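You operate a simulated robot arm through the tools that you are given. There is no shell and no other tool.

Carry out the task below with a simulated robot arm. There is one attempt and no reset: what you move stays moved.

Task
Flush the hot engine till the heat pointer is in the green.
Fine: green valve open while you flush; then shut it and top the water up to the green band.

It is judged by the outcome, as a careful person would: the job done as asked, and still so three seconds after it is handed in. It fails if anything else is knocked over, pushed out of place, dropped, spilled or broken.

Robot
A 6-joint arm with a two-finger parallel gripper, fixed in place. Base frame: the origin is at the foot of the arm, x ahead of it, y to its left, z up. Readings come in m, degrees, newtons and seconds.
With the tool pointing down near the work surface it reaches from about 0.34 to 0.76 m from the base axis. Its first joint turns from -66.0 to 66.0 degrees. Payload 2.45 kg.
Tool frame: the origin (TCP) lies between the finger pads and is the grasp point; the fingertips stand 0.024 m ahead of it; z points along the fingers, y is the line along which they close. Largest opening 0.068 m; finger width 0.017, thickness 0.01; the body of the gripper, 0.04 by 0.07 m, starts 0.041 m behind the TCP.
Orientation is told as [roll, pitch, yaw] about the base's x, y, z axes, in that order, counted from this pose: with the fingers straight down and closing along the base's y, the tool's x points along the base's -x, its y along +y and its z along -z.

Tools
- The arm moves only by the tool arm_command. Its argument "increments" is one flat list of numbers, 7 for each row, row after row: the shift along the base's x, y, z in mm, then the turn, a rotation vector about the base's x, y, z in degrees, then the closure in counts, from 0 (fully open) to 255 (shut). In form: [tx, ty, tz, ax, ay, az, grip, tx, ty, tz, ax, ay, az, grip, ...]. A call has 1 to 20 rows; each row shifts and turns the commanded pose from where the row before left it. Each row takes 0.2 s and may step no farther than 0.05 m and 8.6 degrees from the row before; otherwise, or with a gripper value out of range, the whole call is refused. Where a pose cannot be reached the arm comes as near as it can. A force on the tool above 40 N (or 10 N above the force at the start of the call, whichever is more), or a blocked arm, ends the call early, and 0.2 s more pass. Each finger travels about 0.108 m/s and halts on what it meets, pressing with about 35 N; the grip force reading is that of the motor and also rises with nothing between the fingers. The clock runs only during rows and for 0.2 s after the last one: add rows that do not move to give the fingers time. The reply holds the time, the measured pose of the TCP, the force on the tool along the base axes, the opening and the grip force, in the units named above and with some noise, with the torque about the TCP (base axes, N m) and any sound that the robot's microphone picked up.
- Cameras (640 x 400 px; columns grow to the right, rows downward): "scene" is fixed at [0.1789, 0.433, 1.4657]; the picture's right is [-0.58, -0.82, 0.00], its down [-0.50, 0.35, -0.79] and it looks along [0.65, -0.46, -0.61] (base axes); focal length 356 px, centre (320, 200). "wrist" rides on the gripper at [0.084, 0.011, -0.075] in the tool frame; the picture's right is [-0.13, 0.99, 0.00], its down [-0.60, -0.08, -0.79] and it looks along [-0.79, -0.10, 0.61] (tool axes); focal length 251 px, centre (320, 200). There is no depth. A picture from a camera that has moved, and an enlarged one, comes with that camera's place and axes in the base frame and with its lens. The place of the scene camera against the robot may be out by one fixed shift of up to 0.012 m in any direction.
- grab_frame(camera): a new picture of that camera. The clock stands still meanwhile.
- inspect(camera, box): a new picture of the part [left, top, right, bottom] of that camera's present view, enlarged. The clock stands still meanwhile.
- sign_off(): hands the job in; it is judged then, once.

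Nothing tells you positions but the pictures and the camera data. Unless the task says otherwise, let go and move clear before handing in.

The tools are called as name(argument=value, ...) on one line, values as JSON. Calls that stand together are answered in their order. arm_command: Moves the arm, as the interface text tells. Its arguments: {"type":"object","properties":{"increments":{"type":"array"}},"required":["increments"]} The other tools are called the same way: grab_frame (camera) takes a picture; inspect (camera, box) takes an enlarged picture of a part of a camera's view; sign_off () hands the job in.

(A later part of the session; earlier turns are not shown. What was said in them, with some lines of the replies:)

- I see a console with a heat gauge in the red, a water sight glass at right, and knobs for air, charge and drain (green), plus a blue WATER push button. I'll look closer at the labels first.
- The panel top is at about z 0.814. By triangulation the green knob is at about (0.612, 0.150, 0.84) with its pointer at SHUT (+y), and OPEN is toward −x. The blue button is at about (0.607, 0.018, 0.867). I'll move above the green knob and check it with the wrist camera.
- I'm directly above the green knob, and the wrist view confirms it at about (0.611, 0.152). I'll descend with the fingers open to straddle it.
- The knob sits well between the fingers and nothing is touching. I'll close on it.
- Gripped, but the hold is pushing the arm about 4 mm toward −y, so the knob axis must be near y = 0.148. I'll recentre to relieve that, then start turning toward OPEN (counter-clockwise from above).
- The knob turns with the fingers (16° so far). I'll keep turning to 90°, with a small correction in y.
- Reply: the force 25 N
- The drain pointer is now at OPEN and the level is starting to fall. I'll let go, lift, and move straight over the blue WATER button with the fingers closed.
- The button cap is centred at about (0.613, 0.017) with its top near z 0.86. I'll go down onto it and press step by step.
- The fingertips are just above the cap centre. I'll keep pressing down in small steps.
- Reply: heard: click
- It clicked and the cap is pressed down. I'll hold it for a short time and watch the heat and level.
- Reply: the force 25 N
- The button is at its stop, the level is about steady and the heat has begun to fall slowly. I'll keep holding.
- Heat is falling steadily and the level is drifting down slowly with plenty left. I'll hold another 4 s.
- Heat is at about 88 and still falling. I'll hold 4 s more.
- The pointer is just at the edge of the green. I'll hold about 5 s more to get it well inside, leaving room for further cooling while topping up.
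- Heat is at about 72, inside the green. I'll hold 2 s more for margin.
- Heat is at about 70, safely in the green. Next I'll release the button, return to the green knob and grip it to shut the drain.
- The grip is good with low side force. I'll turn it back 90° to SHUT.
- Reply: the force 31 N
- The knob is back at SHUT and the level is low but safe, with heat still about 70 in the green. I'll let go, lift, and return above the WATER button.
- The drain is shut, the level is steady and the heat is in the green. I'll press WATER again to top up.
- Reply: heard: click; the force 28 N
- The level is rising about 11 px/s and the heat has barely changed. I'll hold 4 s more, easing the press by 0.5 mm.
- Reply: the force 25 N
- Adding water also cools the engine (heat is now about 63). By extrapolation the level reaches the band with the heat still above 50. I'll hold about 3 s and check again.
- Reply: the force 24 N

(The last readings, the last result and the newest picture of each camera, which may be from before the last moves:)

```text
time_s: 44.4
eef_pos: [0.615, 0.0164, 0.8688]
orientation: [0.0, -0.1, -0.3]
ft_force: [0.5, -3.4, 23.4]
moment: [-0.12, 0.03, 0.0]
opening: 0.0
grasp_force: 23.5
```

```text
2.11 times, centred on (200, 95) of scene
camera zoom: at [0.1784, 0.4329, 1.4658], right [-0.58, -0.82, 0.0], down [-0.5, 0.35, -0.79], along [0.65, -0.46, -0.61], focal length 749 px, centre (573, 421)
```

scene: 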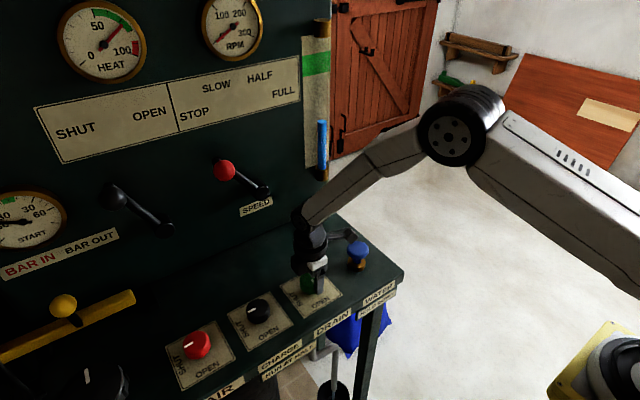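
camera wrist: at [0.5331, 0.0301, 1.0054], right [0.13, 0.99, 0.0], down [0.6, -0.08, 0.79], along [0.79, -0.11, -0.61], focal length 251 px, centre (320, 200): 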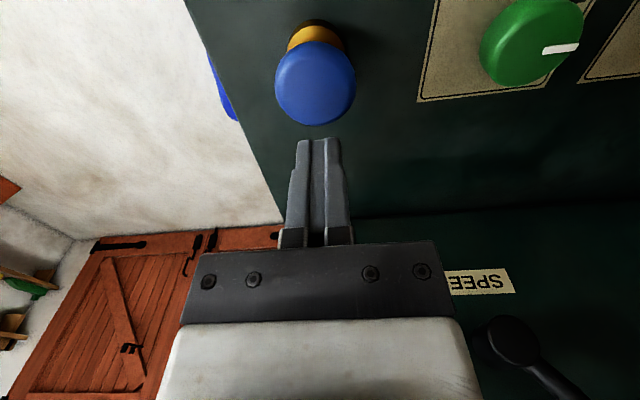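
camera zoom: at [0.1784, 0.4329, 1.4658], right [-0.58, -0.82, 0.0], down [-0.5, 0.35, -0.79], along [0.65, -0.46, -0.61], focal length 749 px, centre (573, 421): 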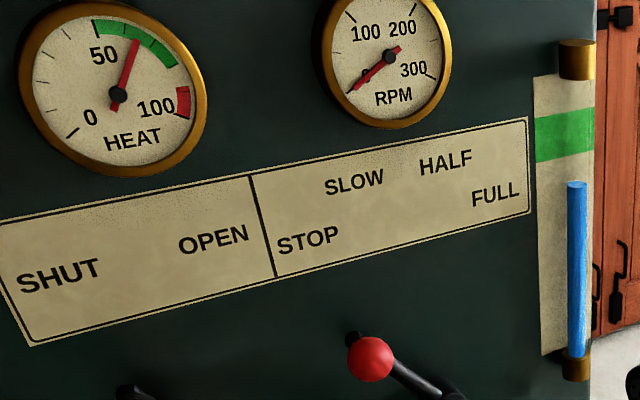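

Level is at 182 px against a band of roughly 108–157, and heat is about 60. I'll hold 3 s more and re-check.

arm_command(increments=[0, 0, 0, 0, 0, 0, 255, 0, 0, 0, 0, 0, 0, 255, 0, 0, 0, 0, 0, 0, 255, 0, 0, 0, 0, 0, 0, 255, 0, 0, 0, 0, 0, 0, 255, 0, 0, 0, 0, 0, 0, 255, 0, 0, 0, 0, 0, 0, 255, 0, 0, 0, 0, 0, 0, 255, 0, 0, 0, 0, 0, 0, 255, 0, 0, 0, 0, 0, 0, 255, 0, 0, 0, 0, 0, 0, 255, 0, 0, 0, 0, 0, 0, 255, 0, 0, 0, 0, 0, 0, 255, 0, 0, 0, 0, 0, 0, 255, 0, 0, 0, 0, 0, 0, 255])

inspect(camera="scene", box=[50, 0, 350, 190])

inspect(camera="scene", box=[290, 10, 346, 90])

```text
time_s: 47.6
eef_pos: [0.6147, 0.0156, 0.8695]
orientation: [0.0, 0.0, -0.1]
ft_force: [0.6, -2.4, 24.3]
moment: [-0.06, 0.01, -0.03]
opening: 0.0001
grasp_force: 23.4
```

```text
2.11 times, centred on (200, 95) of scene
camera zoom: at [0.1784, 0.433, 1.4658], right [-0.58, -0.82, 0.0], down [-0.5, 0.35, -0.79], along [0.65, -0.46, -0.61], focal length 749 px, centre (573, 421)
```

zoom: 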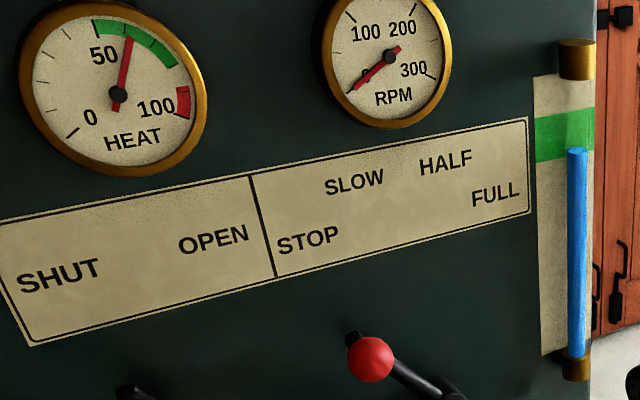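

```text
5.00 times, centred on (318, 50) of scene
camera zoom: at [0.1784, 0.433, 1.4658], right [-0.58, -0.82, 0.0], down [-0.5, 0.35, -0.79], along [0.65, -0.46, -0.61], focal length 1779 px, centre (330, 950)
```

zoom: 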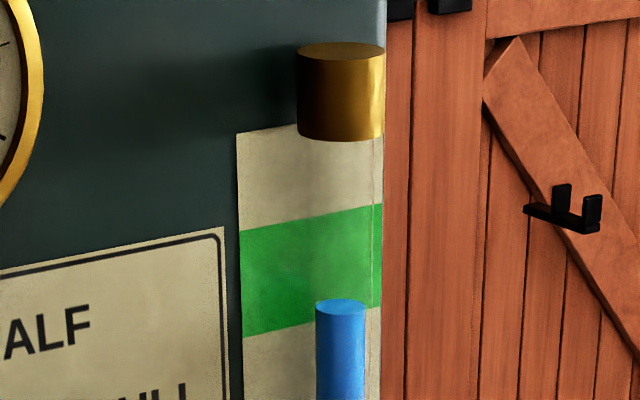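

The level is just inside the lower part of the band and heat is about 57. I'll hold about 0.8 s more to get nearer the middle, then lift off and move clear.

arm_command(increments=[0, 0, 0, 0, 0, 0, 255, 0, 0, 0, 0, 0, 0, 255, 0, 0, 0, 0, 0, 0, 255, 0, 0, 0, 0, 0, 0, 255, 0, 0, 45, 0, 0, 0, 255, 0, 0, 45, 0, 0, 0, 255, -30, 0, 35, 0, 0, 0, 255, -40, 0, 20, 0, 0, 0, 255, -40, 0, 20, 0, 0, 0, 255, 0, 0, 0, 0, 0, 0, 255])

inspect(camera="scene", box=[50, 0, 350, 190])

inspect(camera="scene", box=[290, 10, 346, 90])

grab_frame(camera="scene")

grab_frame(camera="wrist")

```text
time_s: 49.8
eef_pos: [0.5047, 0.0166, 1.033]
orientation: [0.0, -0.1, -0.2]
ft_force: [-0.1, -0.1, 0.6]
moment: [0.0, -0.01, 0.03]
opening: 0.0
grasp_force: 23.1
```

```text
2.11 times, centred on (200, 95) of scene
camera zoom: at [0.1789, 0.433, 1.4657], right [-0.58, -0.82, 0.0], down [-0.5, 0.35, -0.79], along [0.65, -0.46, -0.61], focal length 749 px, centre (573, 421)
```

zoom: 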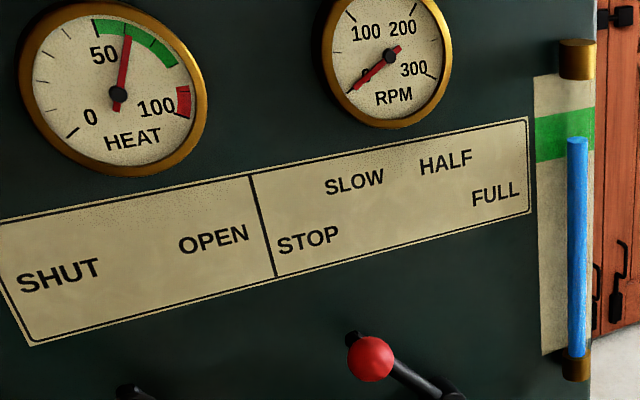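

```text
5.00 times, centred on (318, 50) of scene
camera zoom: at [0.1789, 0.433, 1.4657], right [-0.58, -0.82, 0.0], down [-0.5, 0.35, -0.79], along [0.65, -0.46, -0.61], focal length 1779 px, centre (330, 950)
```

zoom: 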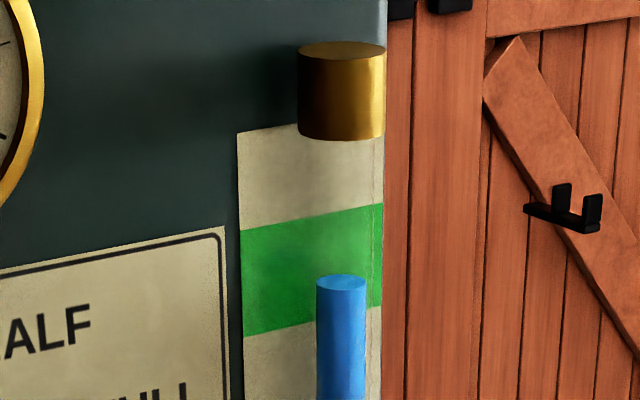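

```text
taken
```

scene: 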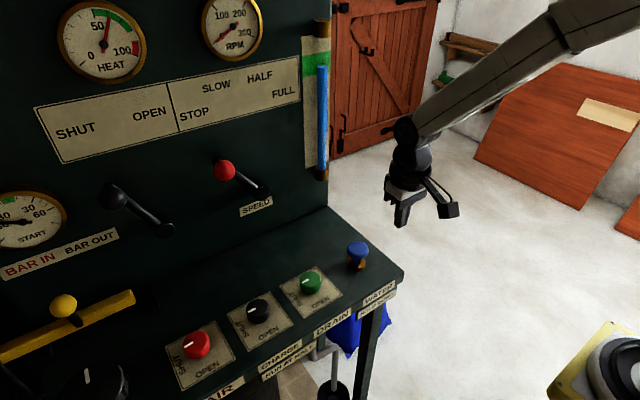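

```text
taken
camera wrist: at [0.4221, 0.0285, 1.1077], right [0.13, 0.99, 0.0], down [0.6, -0.08, 0.79], along [0.79, -0.11, -0.61], focal length 251 px, centre (320, 200)
```

wrist: 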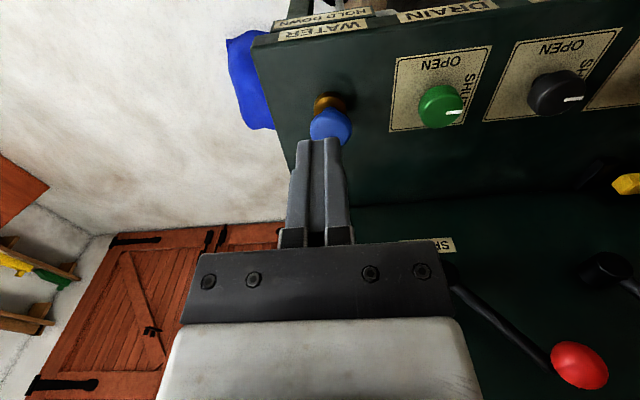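

The level is mid-band, heat is about 56 in the green, the drain is at SHUT and the button has sprung back. I'll wait a few seconds to confirm it stays that way.

arm_command(increments=[0, 0, 0, 0, 0, 0, 255, 0, 0, 0, 0, 0, 0, 255, 0, 0, 0, 0, 0, 0, 255, 0, 0, 0, 0, 0, 0, 255, 0, 0, 0, 0, 0, 0, 255, 0, 0, 0, 0, 0, 0, 255, 0, 0, 0, 0, 0, 0, 255, 0, 0, 0, 0, 0, 0, 255, 0, 0, 0, 0, 0, 0, 255, 0, 0, 0, 0, 0, 0, 255, 0, 0, 0, 0, 0, 0, 255, 0, 0, 0, 0, 0, 0, 255, 0, 0, 0, 0, 0, 0, 255, 0, 0, 0, 0, 0, 0, 255, 0, 0, 0, 0, 0, 0, 255])

inspect(camera="scene", box=[50, 0, 350, 190])

inspect(camera="scene", box=[150, 220, 410, 400])

```text
time_s: 53.0
eef_pos: [0.5053, 0.0156, 1.0341]
orientation: [0.0, 0.1, -0.3]
ft_force: [-0.5, -0.5, 0.1]
moment: [0.0, 0.0, 0.0]
opening: 0.0
grasp_force: 23.3
```

```text
2.11 times, centred on (200, 95) of scene
camera zoom: at [0.1789, 0.433, 1.4657], right [-0.58, -0.82, 0.0], down [-0.5, 0.35, -0.79], along [0.65, -0.46, -0.61], focal length 749 px, centre (573, 421)
```

zoom: 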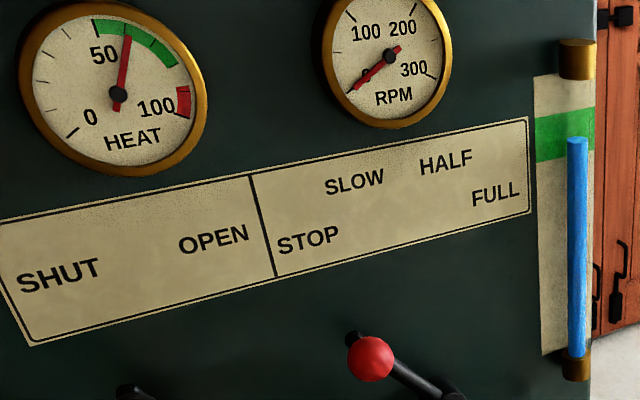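

```text
2.22 times, centred on (280, 310) of scene
camera zoom: at [0.1789, 0.433, 1.4657], right [-0.58, -0.82, 0.0], down [-0.5, 0.35, -0.79], along [0.65, -0.46, -0.61], focal length 791 px, centre (409, -44)
```

zoom: 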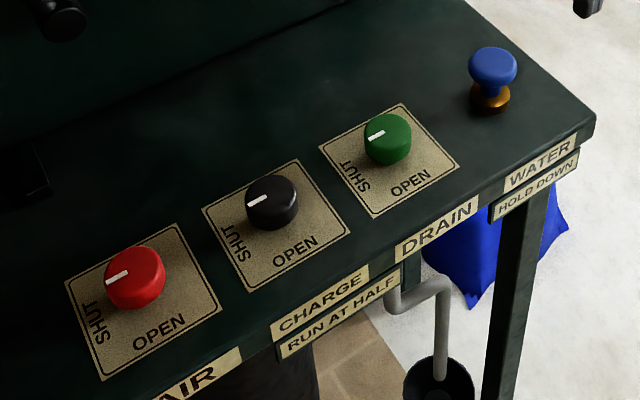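

Over 3 s everything held: heat in the green, water in the green band, drain shut, button released and the arm clear. I'm handing in the job.

sign_off()

```text
The job is handed in.
```

The engine is flushed and the job is handed in. The heat pointer reads about 56, inside the green. The water is near the middle of its green band, and the green drain valve is shut.

I opened the drain and held WATER down until the heat fell to about 70, then shut the valve and topped up. Topping up cooled it further, to about 56. I watched for three seconds before handing in and neither reading moved. I saw nothing else disturbed or spilled, and the arm is clear of the panel.
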